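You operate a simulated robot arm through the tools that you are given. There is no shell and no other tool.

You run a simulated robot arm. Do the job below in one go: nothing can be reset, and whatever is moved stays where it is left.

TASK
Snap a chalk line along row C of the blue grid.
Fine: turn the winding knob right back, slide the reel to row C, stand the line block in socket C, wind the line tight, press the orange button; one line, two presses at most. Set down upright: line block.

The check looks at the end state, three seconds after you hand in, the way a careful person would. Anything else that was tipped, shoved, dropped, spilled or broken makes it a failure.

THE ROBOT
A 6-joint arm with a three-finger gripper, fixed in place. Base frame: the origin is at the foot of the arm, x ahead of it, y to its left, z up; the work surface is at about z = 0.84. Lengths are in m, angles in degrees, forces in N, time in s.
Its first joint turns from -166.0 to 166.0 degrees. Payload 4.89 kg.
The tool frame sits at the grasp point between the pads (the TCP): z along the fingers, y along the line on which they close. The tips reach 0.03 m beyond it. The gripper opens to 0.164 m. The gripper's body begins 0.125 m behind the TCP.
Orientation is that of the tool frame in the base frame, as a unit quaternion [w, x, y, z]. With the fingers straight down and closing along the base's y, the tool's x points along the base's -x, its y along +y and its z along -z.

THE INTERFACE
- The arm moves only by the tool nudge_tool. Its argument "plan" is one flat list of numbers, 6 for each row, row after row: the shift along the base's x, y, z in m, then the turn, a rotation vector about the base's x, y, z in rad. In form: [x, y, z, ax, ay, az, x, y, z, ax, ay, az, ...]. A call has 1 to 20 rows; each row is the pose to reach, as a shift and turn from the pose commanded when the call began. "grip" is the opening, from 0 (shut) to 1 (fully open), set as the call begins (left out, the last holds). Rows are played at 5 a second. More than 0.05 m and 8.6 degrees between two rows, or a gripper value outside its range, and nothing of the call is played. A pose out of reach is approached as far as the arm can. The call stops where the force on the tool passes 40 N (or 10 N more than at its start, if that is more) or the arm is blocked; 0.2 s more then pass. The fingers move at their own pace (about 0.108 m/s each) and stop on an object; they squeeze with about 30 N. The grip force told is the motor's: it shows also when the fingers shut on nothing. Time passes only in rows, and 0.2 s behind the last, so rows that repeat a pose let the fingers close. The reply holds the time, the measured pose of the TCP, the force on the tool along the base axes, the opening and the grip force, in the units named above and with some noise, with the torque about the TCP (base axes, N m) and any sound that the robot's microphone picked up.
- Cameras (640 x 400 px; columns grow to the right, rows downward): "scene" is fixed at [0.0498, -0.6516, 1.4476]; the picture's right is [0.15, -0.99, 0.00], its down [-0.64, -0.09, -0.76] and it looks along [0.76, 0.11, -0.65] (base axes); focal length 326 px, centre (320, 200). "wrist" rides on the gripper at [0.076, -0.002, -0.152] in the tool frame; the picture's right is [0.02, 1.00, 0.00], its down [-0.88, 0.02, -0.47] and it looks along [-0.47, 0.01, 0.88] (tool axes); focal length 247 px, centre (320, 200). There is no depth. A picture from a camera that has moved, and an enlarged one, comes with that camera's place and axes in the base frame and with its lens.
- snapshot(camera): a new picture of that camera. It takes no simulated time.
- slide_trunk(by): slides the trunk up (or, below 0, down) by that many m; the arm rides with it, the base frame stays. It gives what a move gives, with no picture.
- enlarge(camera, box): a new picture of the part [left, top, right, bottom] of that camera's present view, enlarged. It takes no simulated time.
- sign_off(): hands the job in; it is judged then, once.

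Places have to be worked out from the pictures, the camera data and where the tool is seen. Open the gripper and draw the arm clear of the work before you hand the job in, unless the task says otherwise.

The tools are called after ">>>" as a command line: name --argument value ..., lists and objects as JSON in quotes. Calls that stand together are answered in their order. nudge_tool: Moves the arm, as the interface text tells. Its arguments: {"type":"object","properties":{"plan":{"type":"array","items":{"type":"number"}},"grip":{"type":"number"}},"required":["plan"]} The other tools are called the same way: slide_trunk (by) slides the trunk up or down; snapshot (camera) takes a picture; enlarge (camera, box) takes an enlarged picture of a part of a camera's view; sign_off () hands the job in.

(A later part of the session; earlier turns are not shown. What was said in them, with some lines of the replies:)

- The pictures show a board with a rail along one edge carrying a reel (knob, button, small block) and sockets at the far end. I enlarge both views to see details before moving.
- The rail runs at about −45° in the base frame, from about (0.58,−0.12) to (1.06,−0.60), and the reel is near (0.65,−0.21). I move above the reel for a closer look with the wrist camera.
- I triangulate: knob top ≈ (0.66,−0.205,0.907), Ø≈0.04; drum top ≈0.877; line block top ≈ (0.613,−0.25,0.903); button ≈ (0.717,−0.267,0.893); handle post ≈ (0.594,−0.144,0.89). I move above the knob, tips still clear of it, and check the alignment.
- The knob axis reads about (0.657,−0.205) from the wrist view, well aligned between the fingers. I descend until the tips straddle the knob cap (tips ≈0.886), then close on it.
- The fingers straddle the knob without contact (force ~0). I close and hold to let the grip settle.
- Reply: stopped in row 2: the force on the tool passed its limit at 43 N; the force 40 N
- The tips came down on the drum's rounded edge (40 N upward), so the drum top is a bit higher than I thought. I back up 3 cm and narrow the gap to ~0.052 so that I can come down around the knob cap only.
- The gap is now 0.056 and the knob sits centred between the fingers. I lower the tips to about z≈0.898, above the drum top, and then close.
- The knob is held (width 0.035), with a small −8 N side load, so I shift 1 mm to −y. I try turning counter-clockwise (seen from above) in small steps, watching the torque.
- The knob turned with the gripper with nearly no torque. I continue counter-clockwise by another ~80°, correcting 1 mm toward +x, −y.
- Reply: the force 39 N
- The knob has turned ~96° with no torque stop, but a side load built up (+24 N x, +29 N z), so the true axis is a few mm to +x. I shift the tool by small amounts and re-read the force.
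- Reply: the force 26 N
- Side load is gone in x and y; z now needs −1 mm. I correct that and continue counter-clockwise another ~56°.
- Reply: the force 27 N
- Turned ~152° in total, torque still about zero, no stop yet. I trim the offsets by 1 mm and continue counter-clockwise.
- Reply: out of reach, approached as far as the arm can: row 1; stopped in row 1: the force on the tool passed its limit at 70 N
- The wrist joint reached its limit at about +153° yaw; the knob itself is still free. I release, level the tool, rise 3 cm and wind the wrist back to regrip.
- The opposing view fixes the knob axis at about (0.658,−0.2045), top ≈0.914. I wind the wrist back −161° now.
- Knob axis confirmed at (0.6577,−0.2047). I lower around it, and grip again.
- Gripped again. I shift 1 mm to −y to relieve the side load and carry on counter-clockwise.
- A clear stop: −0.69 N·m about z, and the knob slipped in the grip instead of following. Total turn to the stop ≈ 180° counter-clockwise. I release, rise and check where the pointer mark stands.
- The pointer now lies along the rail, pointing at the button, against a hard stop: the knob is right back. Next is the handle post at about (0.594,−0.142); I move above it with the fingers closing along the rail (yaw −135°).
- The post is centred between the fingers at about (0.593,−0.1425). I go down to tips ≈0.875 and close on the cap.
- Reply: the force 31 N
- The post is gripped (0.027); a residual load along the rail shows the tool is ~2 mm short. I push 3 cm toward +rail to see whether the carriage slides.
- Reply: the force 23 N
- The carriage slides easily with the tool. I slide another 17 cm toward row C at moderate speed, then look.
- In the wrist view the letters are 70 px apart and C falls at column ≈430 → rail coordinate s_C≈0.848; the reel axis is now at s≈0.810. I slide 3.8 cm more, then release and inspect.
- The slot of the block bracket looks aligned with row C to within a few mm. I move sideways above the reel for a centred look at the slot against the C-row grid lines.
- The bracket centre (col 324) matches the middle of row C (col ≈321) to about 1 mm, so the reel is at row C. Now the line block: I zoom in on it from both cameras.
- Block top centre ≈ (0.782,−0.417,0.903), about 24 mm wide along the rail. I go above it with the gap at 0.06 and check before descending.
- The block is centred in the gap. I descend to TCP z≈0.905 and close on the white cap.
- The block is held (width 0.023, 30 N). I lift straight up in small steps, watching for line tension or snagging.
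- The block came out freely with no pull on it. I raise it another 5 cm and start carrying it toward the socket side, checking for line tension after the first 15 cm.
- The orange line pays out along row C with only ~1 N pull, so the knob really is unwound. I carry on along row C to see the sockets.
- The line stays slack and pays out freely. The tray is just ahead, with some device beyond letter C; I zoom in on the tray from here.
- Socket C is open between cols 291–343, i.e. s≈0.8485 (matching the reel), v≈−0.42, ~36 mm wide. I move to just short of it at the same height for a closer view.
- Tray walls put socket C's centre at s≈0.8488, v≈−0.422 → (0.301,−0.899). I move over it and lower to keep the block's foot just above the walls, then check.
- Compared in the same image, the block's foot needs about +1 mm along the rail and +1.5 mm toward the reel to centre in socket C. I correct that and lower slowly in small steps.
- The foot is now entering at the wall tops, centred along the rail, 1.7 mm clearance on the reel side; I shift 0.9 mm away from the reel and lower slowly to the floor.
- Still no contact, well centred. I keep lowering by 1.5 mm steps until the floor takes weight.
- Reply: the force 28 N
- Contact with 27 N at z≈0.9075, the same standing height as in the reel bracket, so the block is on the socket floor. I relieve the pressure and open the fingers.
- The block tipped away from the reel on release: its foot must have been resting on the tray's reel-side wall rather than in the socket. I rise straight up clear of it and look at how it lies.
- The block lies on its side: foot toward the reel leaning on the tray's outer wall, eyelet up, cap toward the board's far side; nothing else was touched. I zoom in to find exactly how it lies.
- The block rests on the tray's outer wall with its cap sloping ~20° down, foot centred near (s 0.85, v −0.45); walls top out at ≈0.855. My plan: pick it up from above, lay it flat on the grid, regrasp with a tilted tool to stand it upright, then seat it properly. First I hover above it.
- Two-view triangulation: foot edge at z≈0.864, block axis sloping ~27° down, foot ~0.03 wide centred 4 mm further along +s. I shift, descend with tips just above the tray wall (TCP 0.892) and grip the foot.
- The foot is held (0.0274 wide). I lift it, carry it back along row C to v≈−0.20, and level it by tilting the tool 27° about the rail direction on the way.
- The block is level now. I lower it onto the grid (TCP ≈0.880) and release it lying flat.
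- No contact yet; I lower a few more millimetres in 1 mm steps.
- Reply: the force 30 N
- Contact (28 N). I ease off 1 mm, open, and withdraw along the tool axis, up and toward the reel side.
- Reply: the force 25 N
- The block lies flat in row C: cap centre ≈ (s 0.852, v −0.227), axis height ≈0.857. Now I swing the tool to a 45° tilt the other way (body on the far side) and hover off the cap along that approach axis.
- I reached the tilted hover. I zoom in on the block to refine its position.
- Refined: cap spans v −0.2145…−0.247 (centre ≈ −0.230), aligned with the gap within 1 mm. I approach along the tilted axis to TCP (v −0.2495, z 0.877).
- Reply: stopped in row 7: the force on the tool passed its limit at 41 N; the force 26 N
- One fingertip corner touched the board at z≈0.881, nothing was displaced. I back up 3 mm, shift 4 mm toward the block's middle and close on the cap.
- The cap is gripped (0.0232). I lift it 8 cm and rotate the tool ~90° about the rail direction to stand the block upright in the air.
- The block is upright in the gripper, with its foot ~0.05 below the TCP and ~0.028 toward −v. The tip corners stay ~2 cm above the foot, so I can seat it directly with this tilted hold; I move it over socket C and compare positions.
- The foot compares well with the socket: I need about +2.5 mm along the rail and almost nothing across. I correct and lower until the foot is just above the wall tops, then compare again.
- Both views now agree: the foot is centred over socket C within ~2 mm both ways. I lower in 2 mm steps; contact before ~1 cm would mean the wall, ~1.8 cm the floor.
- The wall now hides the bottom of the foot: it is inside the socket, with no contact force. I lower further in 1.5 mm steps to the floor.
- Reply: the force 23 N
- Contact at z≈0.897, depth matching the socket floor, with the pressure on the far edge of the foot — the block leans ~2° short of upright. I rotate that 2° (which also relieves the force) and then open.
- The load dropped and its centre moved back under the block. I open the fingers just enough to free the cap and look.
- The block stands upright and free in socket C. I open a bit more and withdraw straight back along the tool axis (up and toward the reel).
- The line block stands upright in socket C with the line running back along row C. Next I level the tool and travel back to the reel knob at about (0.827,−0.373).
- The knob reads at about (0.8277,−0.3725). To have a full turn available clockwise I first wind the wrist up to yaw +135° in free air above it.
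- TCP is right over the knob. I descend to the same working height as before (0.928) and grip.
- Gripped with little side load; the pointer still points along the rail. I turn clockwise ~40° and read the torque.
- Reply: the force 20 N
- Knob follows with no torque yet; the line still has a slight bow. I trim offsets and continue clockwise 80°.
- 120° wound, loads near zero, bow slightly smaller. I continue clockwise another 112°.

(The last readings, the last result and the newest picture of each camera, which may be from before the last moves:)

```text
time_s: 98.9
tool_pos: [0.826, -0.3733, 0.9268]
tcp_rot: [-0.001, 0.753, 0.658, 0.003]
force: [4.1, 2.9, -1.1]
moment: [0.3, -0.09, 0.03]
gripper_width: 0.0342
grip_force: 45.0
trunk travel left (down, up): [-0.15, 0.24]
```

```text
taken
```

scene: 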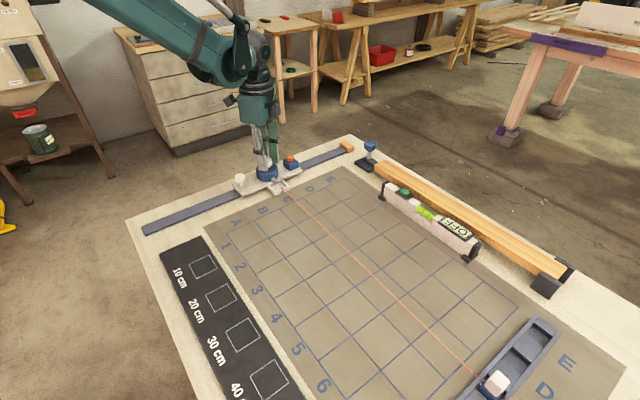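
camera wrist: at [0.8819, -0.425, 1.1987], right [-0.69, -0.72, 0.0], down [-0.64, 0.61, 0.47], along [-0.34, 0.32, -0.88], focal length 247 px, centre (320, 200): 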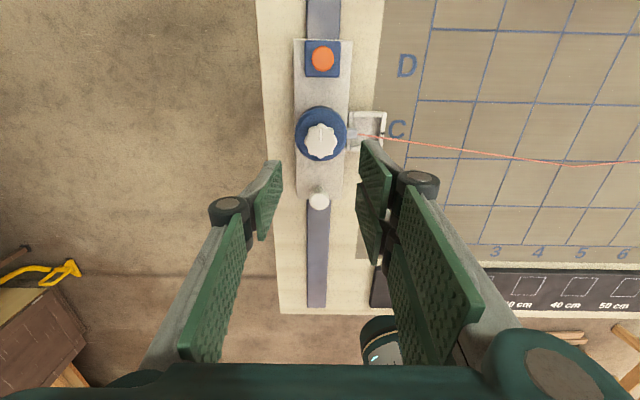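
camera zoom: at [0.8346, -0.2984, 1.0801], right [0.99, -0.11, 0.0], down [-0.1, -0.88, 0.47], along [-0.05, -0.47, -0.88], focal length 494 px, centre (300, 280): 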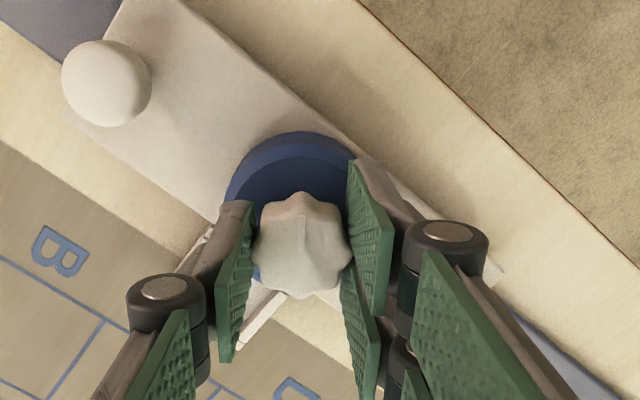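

The line is now straight in the scene view, at ~232° of winding with little torque. I go on in smaller steps, watching for tension.

>>> nudge_tool --plan '[0, 0, 0, 0, 0, -0.1, 0, 0, 0, 0, 0, -0.2, 0, 0, 0, 0, 0, -0.3, 0, 0, 0, 0, 0, -0.4]'

>>> enlarge --camera "wrist" --box '[220, 60, 440, 260]'

>>> enlarge --camera "scene" --box '[260, 160, 540, 400]'

```text
time_s: 99.9
tool_pos: [0.8266, -0.3737, 0.9273]
tcp_rot: [0.0, 0.869, 0.495, 0.002]
force: [4.7, 1.0, 8.5]
moment: [0.08, -0.2, 0.03]
gripper_width: 0.0341
grip_force: 44.9
trunk travel left (down, up): [-0.15, 0.24]
```

```text
2.00 times, centred on (330, 160) of wrist
camera zoom: at [0.8632, -0.3074, 1.0801], right [0.87, -0.49, 0.0], down [-0.43, -0.77, 0.47], along [-0.23, -0.41, -0.88], focal length 494 px, centre (300, 280)
```

zoom: 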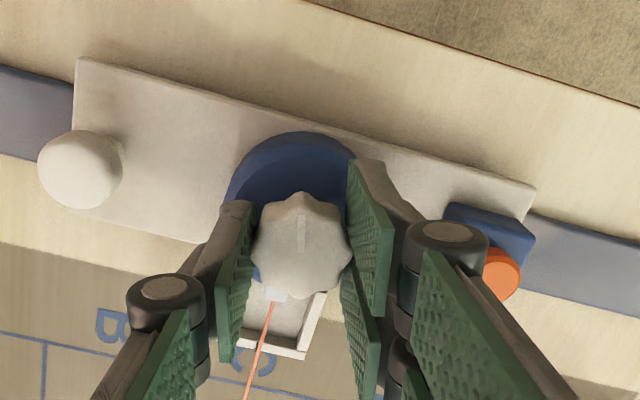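

```text
1.67 times, centred on (400, 280) of scene
camera zoom: at [0.0498, -0.6516, 1.4476], right [0.15, -0.99, 0.0], down [-0.64, -0.09, -0.76], along [0.76, 0.11, -0.65], focal length 544 px, centre (187, 67)
```

zoom: 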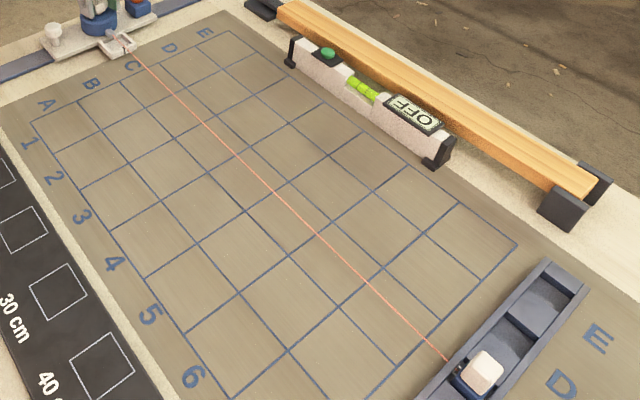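

The line is straight, block still upright, but torque (0.03 N·m) shows hardly any tension. I keep winding in small steps.

>>> nudge_tool --plan '[0, 0, 0, 0, 0, -0.1, 0, 0, 0, 0, 0, -0.2, 0, 0, 0, 0, 0, -0.3, 0, 0, 0, 0, 0, -0.4]'

>>> enlarge --camera "wrist" --box '[220, 60, 440, 260]'

>>> enlarge --camera "scene" --box '[440, 320, 540, 400]'

```text
time_s: 100.9
tool_pos: [0.8269, -0.3748, 0.9261]
tcp_rot: [-0.001, 0.95, 0.313, 0.001]
force: [0.9, -0.1, -3.0]
moment: [-0.05, -0.05, 0.72]
gripper_width: 0.0343
grip_force: 44.7
trunk travel left (down, up): [-0.15, 0.24]
```

```text
2.00 times, centred on (330, 160) of wrist
camera zoom: at [0.8862, -0.327, 1.0794], right [0.61, -0.79, 0.0], down [-0.7, -0.54, 0.47], along [-0.37, -0.29, -0.88], focal length 494 px, centre (300, 280)
```

zoom: 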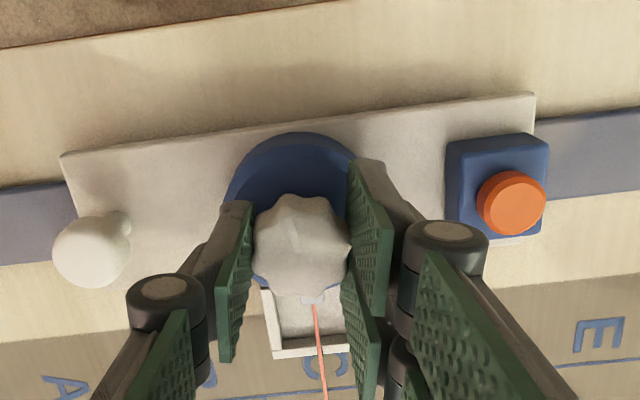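

```text
5.00 times, centred on (490, 360) of scene
camera zoom: at [0.0498, -0.6516, 1.4476], right [0.15, -0.99, 0.0], down [-0.64, -0.09, -0.76], along [0.76, 0.11, -0.65], focal length 1632 px, centre (-530, -600)
```

zoom: 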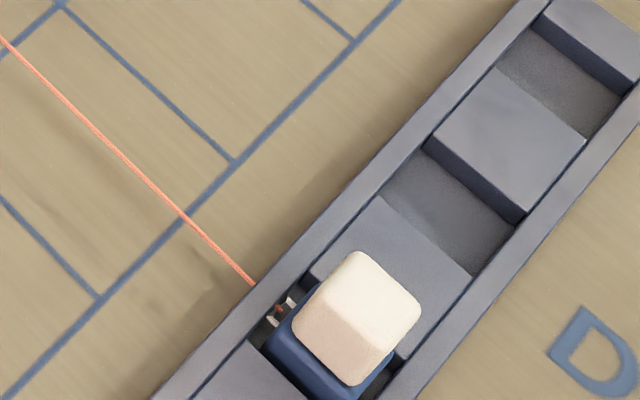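

Torque jumped to 0.72 N·m: the line is tight and the block stands unmoved. I release the knob, rise, and check that the pointer holds.

>>> nudge_tool --plan '[0, 0, 0, 0, 0, 0, 0, 0, 0, 0, 0, 0, 0, 0, 0.02, 0, 0, 0, 0, 0, 0.06, 0, 0, 0, 0, 0, 0.1, 0, 0, 0, 0, 0, 0.1, 0, 0, 0]' --grip 0.36

>>> enlarge --camera "wrist" --box '[240, 60, 440, 220]'

>>> enlarge --camera "scene" --box '[220, 140, 540, 400]'

```text
time_s: 102.3
tool_pos: [0.8264, -0.3754, 1.0274]
tcp_rot: [0.0, 0.95, 0.313, 0.002]
force: [-0.7, -0.2, 0.5]
moment: [-0.02, -0.02, 0.01]
gripper_width: 0.0591
grip_force: 0.1
trunk travel left (down, up): [-0.15, 0.24]
```

```text
2.50 times, centred on (340, 140) of wrist
camera zoom: at [0.886, -0.3277, 1.1805], right [0.61, -0.79, 0.0], down [-0.7, -0.54, 0.47], along [-0.37, -0.29, -0.88], focal length 617 px, centre (270, 350)
```

zoom: 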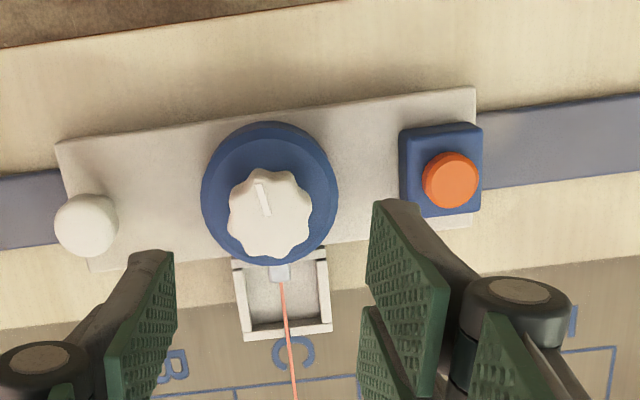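

```text
1.54 times, centred on (380, 270) of scene
camera zoom: at [0.0498, -0.6516, 1.4476], right [0.15, -0.99, 0.0], down [-0.64, -0.09, -0.76], along [0.76, 0.11, -0.65], focal length 502 px, centre (228, 92)
```

zoom: 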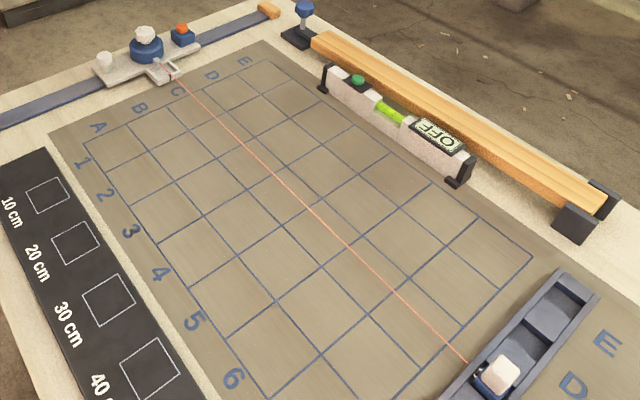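

The knob holds (about 270° wound) and the line is tight along row C. The button is at about (0.8855,−0.435), r≈0.987, near the reach limit; I close the gripper and hover over it to test reach.

>>> nudge_tool --plan '[0.015, -0.015, 0, 0, 0, 0, 0.03, -0.03, 0, 0, 0, 0, 0.045, -0.045, -0.02, 0, 0, 0, 0.0585, -0.059, -0.05, 0, 0, 0, 0.0585, -0.059, -0.05, 0, 0, 0]' --grip 0

>>> snapshot --camera "wrist"

>>> enlarge --camera "scene" --box '[230, 90, 340, 200]'

```text
time_s: 103.5
tool_pos: [0.8854, -0.4346, 0.9783]
tcp_rot: [-0.001, 0.949, 0.314, 0.002]
force: [-0.2, -0.9, -0.5]
moment: [0.0, 0.06, -0.03]
gripper_width: 0.0
grip_force: 29.5
trunk travel left (down, up): [-0.15, 0.24]
```

```text
taken
camera wrist: at [0.9445, -0.3869, 1.131], right [0.61, -0.79, 0.0], down [-0.7, -0.54, 0.47], along [-0.37, -0.29, -0.88], focal length 247 px, centre (320, 200)
```

wrist: 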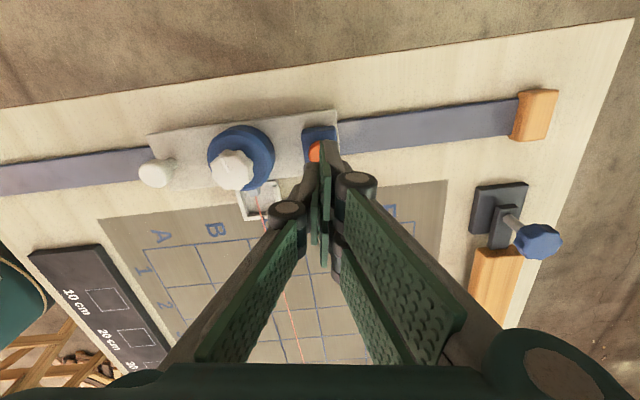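

```text
3.64 times, centred on (285, 145) of scene
camera zoom: at [0.0498, -0.6516, 1.4476], right [0.15, -0.99, 0.0], down [-0.64, -0.09, -0.76], along [0.76, 0.11, -0.65], focal length 1187 px, centre (447, 400)
```

zoom: 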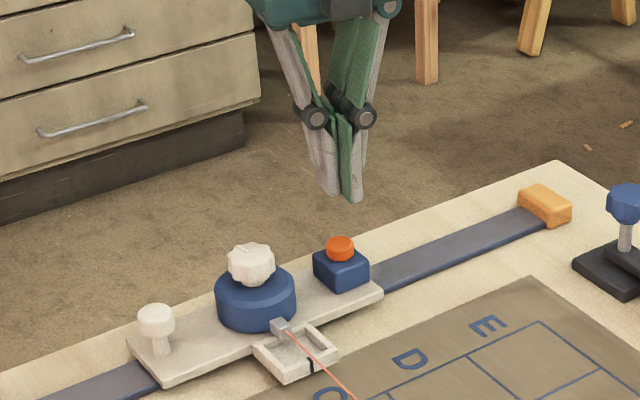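

The arm reaches. I zoom in to check how the closed tips line up with the button.

>>> enlarge --camera "wrist" --box '[280, 110, 370, 190]'

>>> enlarge --camera "scene" --box '[260, 125, 320, 185]'

```text
5.00 times, centred on (325, 150) of wrist
camera zoom: at [0.9445, -0.3869, 1.131], right [0.61, -0.79, 0.0], down [-0.7, -0.54, 0.47], along [-0.37, -0.29, -0.88], focal length 1235 px, centre (295, 450)
```

zoom: 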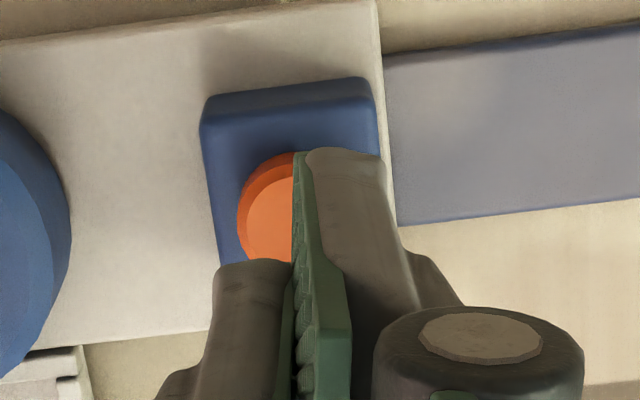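

```text
6.67 times, centred on (290, 155) of scene
camera zoom: at [0.0498, -0.6516, 1.4476], right [0.15, -0.99, 0.0], down [-0.64, -0.09, -0.76], along [0.76, 0.11, -0.65], focal length 2176 px, centre (520, 500)
```

zoom: 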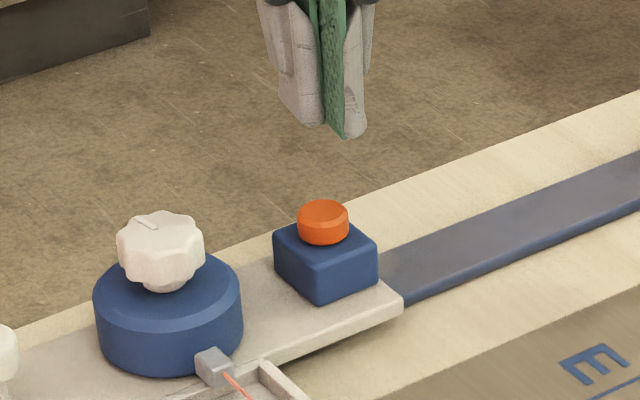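

The tips line up with the button within ~2 mm (I shift +2 mm in y). I lower to just above the button first.

>>> nudge_tool --plan '[0, 0.002, -0.02, 0, 0, 0, 0, 0.002, -0.035, 0, 0, 0, 0, 0.002, -0.044, 0, 0, 0, 0, 0.002, -0.044, 0, 0, 0]'

>>> enlarge --camera "scene" --box '[260, 125, 320, 185]'

>>> enlarge --camera "wrist" --box '[280, 110, 370, 190]'

```text
time_s: 104.5
tool_pos: [0.885, -0.4316, 0.9327]
tcp_rot: [-0.001, 0.949, 0.314, 0.002]
force: [-0.5, -1.7, -0.4]
moment: [-0.01, 0.03, 0.04]
gripper_width: 0.0
grip_force: 30.1
trunk travel left (down, up): [-0.15, 0.24]
```

```text
6.67 times, centred on (290, 155) of scene
camera zoom: at [0.0498, -0.6516, 1.4476], right [0.15, -0.99, 0.0], down [-0.64, -0.09, -0.76], along [0.76, 0.11, -0.65], focal length 2176 px, centre (520, 500)
```

zoom: 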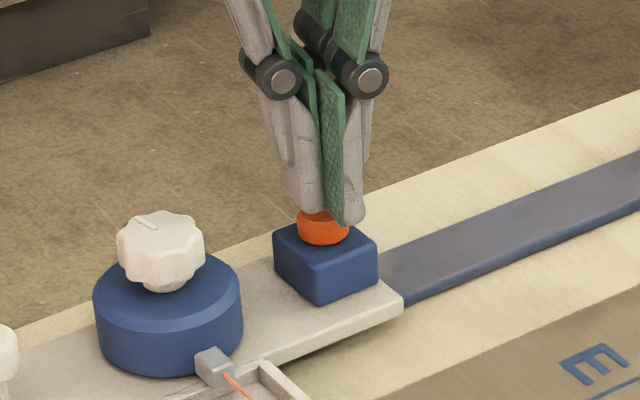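

```text
5.00 times, centred on (325, 150) of wrist
camera zoom: at [0.9443, -0.3843, 1.0856], right [0.61, -0.79, 0.0], down [-0.7, -0.54, 0.47], along [-0.37, -0.29, -0.88], focal length 1235 px, centre (295, 450)
```

zoom: 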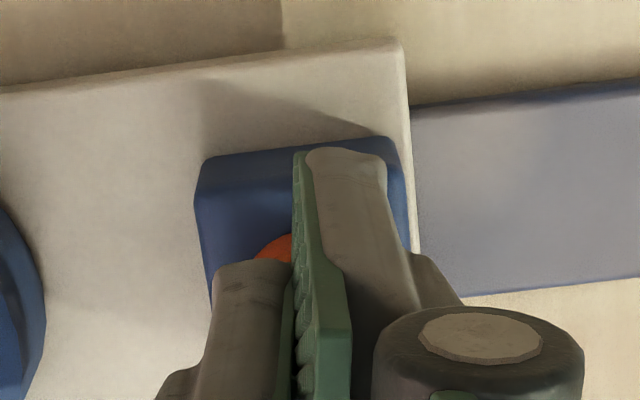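

The tips are just above the button. I press once, straight down in 2 mm steps until it clicks or the force rises.

>>> nudge_tool --plan '[-0.0012, 0.0016, 0, 0, 0, 0, -0.0012, 0.0016, -0.003, 0, 0, 0, -0.0012, 0.0016, -0.006, 0, 0, 0, -0.0012, 0.0016, -0.008, 0, 0, 0, -0.0012, 0.0016, -0.01, 0, 0, 0, -0.0012, 0.0016, -0.012, 0, 0, 0, -0.0012, 0.0016, -0.014, 0, 0, 0]'

>>> snapshot --camera "scene"

```text
time_s: 106.1
tool_pos: [0.8838, -0.4278, 0.9187]
tcp_rot: [0.0, 0.949, 0.314, 0.002]
force: [0.0, -0.9, 2.4]
moment: [-0.02, -0.01, 0.05]
gripper_width: 0.0059
grip_force: 44.7
trunk travel left (down, up): [-0.15, 0.24]
heard: click
```

```text
taken
```

scene: 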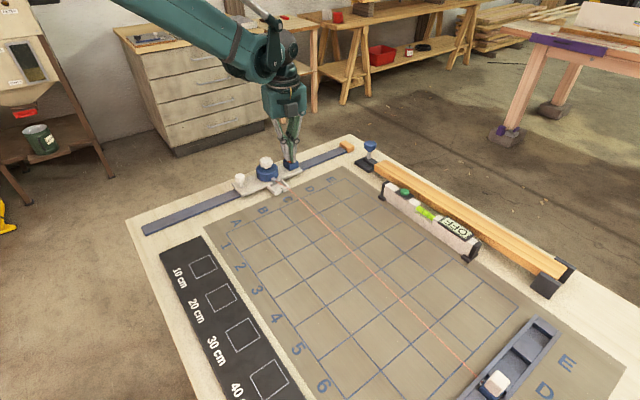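

A click was heard, so the button has been pressed once. I lift straight off and check the chalk line.

>>> nudge_tool --plan '[0, 0, 0.01, 0, 0, 0, 0, 0, 0.04, 0, 0, 0, 0, 0, 0.08, 0, 0, 0, 0, 0, 0.12, 0, 0, 0, 0, 0, 0.12, 0, 0, 0]'

>>> enlarge --camera "scene" --box '[220, 140, 540, 400]'

>>> enlarge --camera "scene" --box '[230, 140, 350, 230]'

>>> enlarge --camera "scene" --box '[420, 310, 540, 400]'

>>> snapshot --camera "wrist"

```text
time_s: 107.3
tool_pos: [0.8837, -0.4299, 1.0377]
tcp_rot: [0.0, 0.949, 0.314, 0.002]
force: [-1.2, -0.6, 1.2]
moment: [-0.01, -0.05, -0.02]
gripper_width: 0.0002
grip_force: 44.7
trunk travel left (down, up): [-0.15, 0.24]
```

```text
1.54 times, centred on (380, 270) of scene
camera zoom: at [0.0498, -0.6516, 1.4476], right [0.15, -0.99, 0.0], down [-0.64, -0.09, -0.76], along [0.76, 0.11, -0.65], focal length 502 px, centre (228, 92)
```

zoom: 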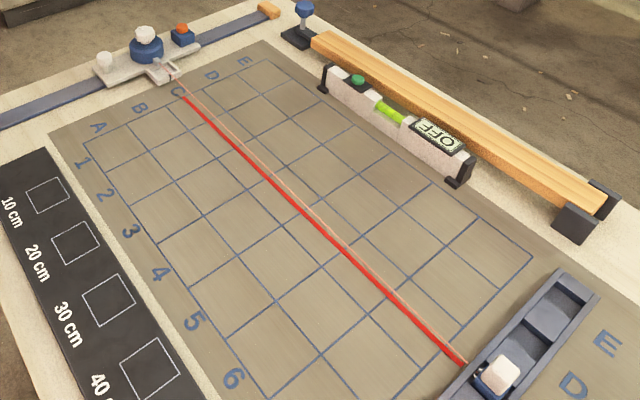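

```text
4.44 times, centred on (290, 185) of scene
camera zoom: at [0.0498, -0.6516, 1.4476], right [0.15, -0.99, 0.0], down [-0.64, -0.09, -0.76], along [0.76, 0.11, -0.65], focal length 1450 px, centre (453, 267)
```

zoom: 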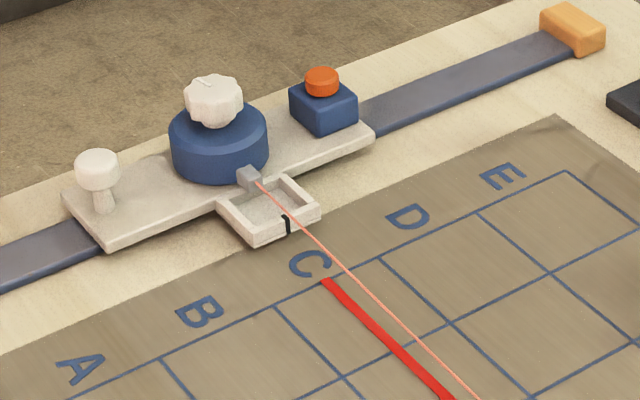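

```text
4.44 times, centred on (480, 355) of scene
camera zoom: at [0.0498, -0.6516, 1.4476], right [0.15, -0.99, 0.0], down [-0.64, -0.09, -0.76], along [0.76, 0.11, -0.65], focal length 1450 px, centre (-391, -489)
```

zoom: 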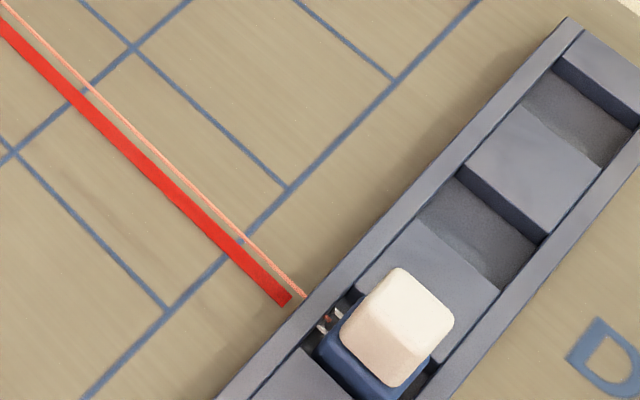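

```text
taken
camera wrist: at [0.9433, -0.3823, 1.1908], right [0.61, -0.79, 0.0], down [-0.7, -0.54, 0.47], along [-0.37, -0.29, -0.88], focal length 247 px, centre (320, 200)
```

wrist: 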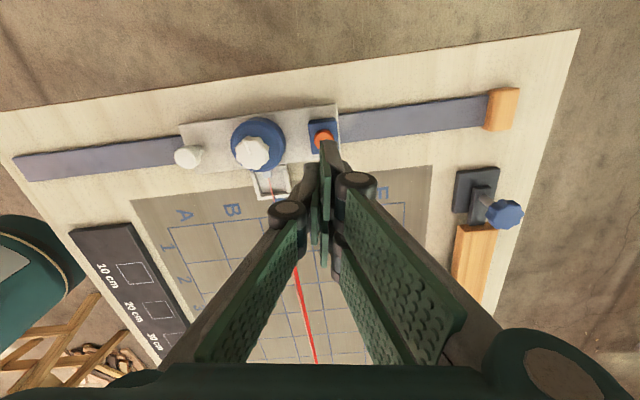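

A single straight red chalk line runs down the middle of row C; block upright in socket C, reel at C, all else in place. I open the gripper and draw the arm up and back, clear of the work.

>>> nudge_tool --plan '[0, 0, 0.04, 0, 0, 0, -0.01, 0.01, 0.08, 0, 0, 0, -0.035, 0.03, 0.11, 0, 0, 0, -0.065, 0.055, 0.13, 0, 0, 0, -0.1, 0.08, 0.15, 0, 0, 0, -0.135, 0.105, 0.16, 0, 0, 0, -0.17, 0.13, 0.16, 0, 0, 0, -0.205, 0.155, 0.16, 0, 0, 0, -0.24, 0.18, 0.16, 0, 0, 0, -0.27, 0.205, 0.16, 0, 0, 0, -0.27, 0.205, 0.16, 0, 0, 0]' --grip 0.6

>>> snapshot --camera "scene"

>>> snapshot --camera "wrist"

```text
time_s: 109.7
tool_pos: [0.6119, -0.2251, 1.1974]
tcp_rot: [0.001, 0.949, 0.314, 0.002]
force: [-0.4, 0.2, 0.2]
moment: [-0.04, -0.08, 0.01]
gripper_width: 0.0983
grip_force: 0.0
trunk travel left (down, up): [-0.15, 0.24]
```

```text
taken
```

scene: 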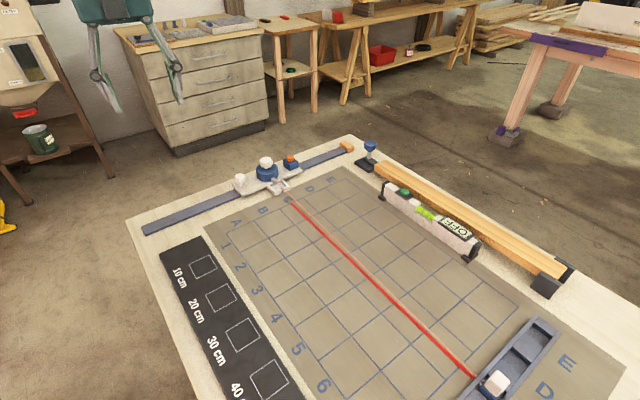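

```text
taken
camera wrist: at [0.672, -0.1773, 1.3511], right [0.61, -0.79, 0.0], down [-0.7, -0.54, 0.47], along [-0.37, -0.29, -0.88], focal length 247 px, centre (320, 200)
```

wrist: 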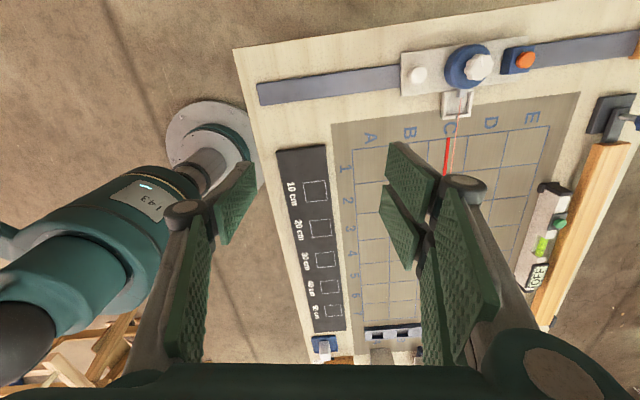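

The arm is clear, the gripper is open, and one clean red line lies along row C. The block is upright in socket C and nothing else has been disturbed, so I hand the job in.

>>> sign_off

```text
The job is handed in.
```

The chalk line is snapped: one straight red line down the middle of row C, made with a single press of the orange button. I've handed the job in; no verdict has come back yet.

- **Winding knob:** I turned it right back to its stop before sliding the reel. Once the block was in place, I wound it about 270° until the line was tight.
- **Reel:** it sits at row C, within about 1 mm of the row's middle.
- **Line block:** it stands upright in socket C. On my first try it caught on the socket wall and tipped over when I let go. I picked it up, laid it on the grid, regripped it, stood it upright and seated it properly.
- **Everything else:** in the final pictures nothing else looks moved or tipped. The gripper is open and the arm is clear of the work.
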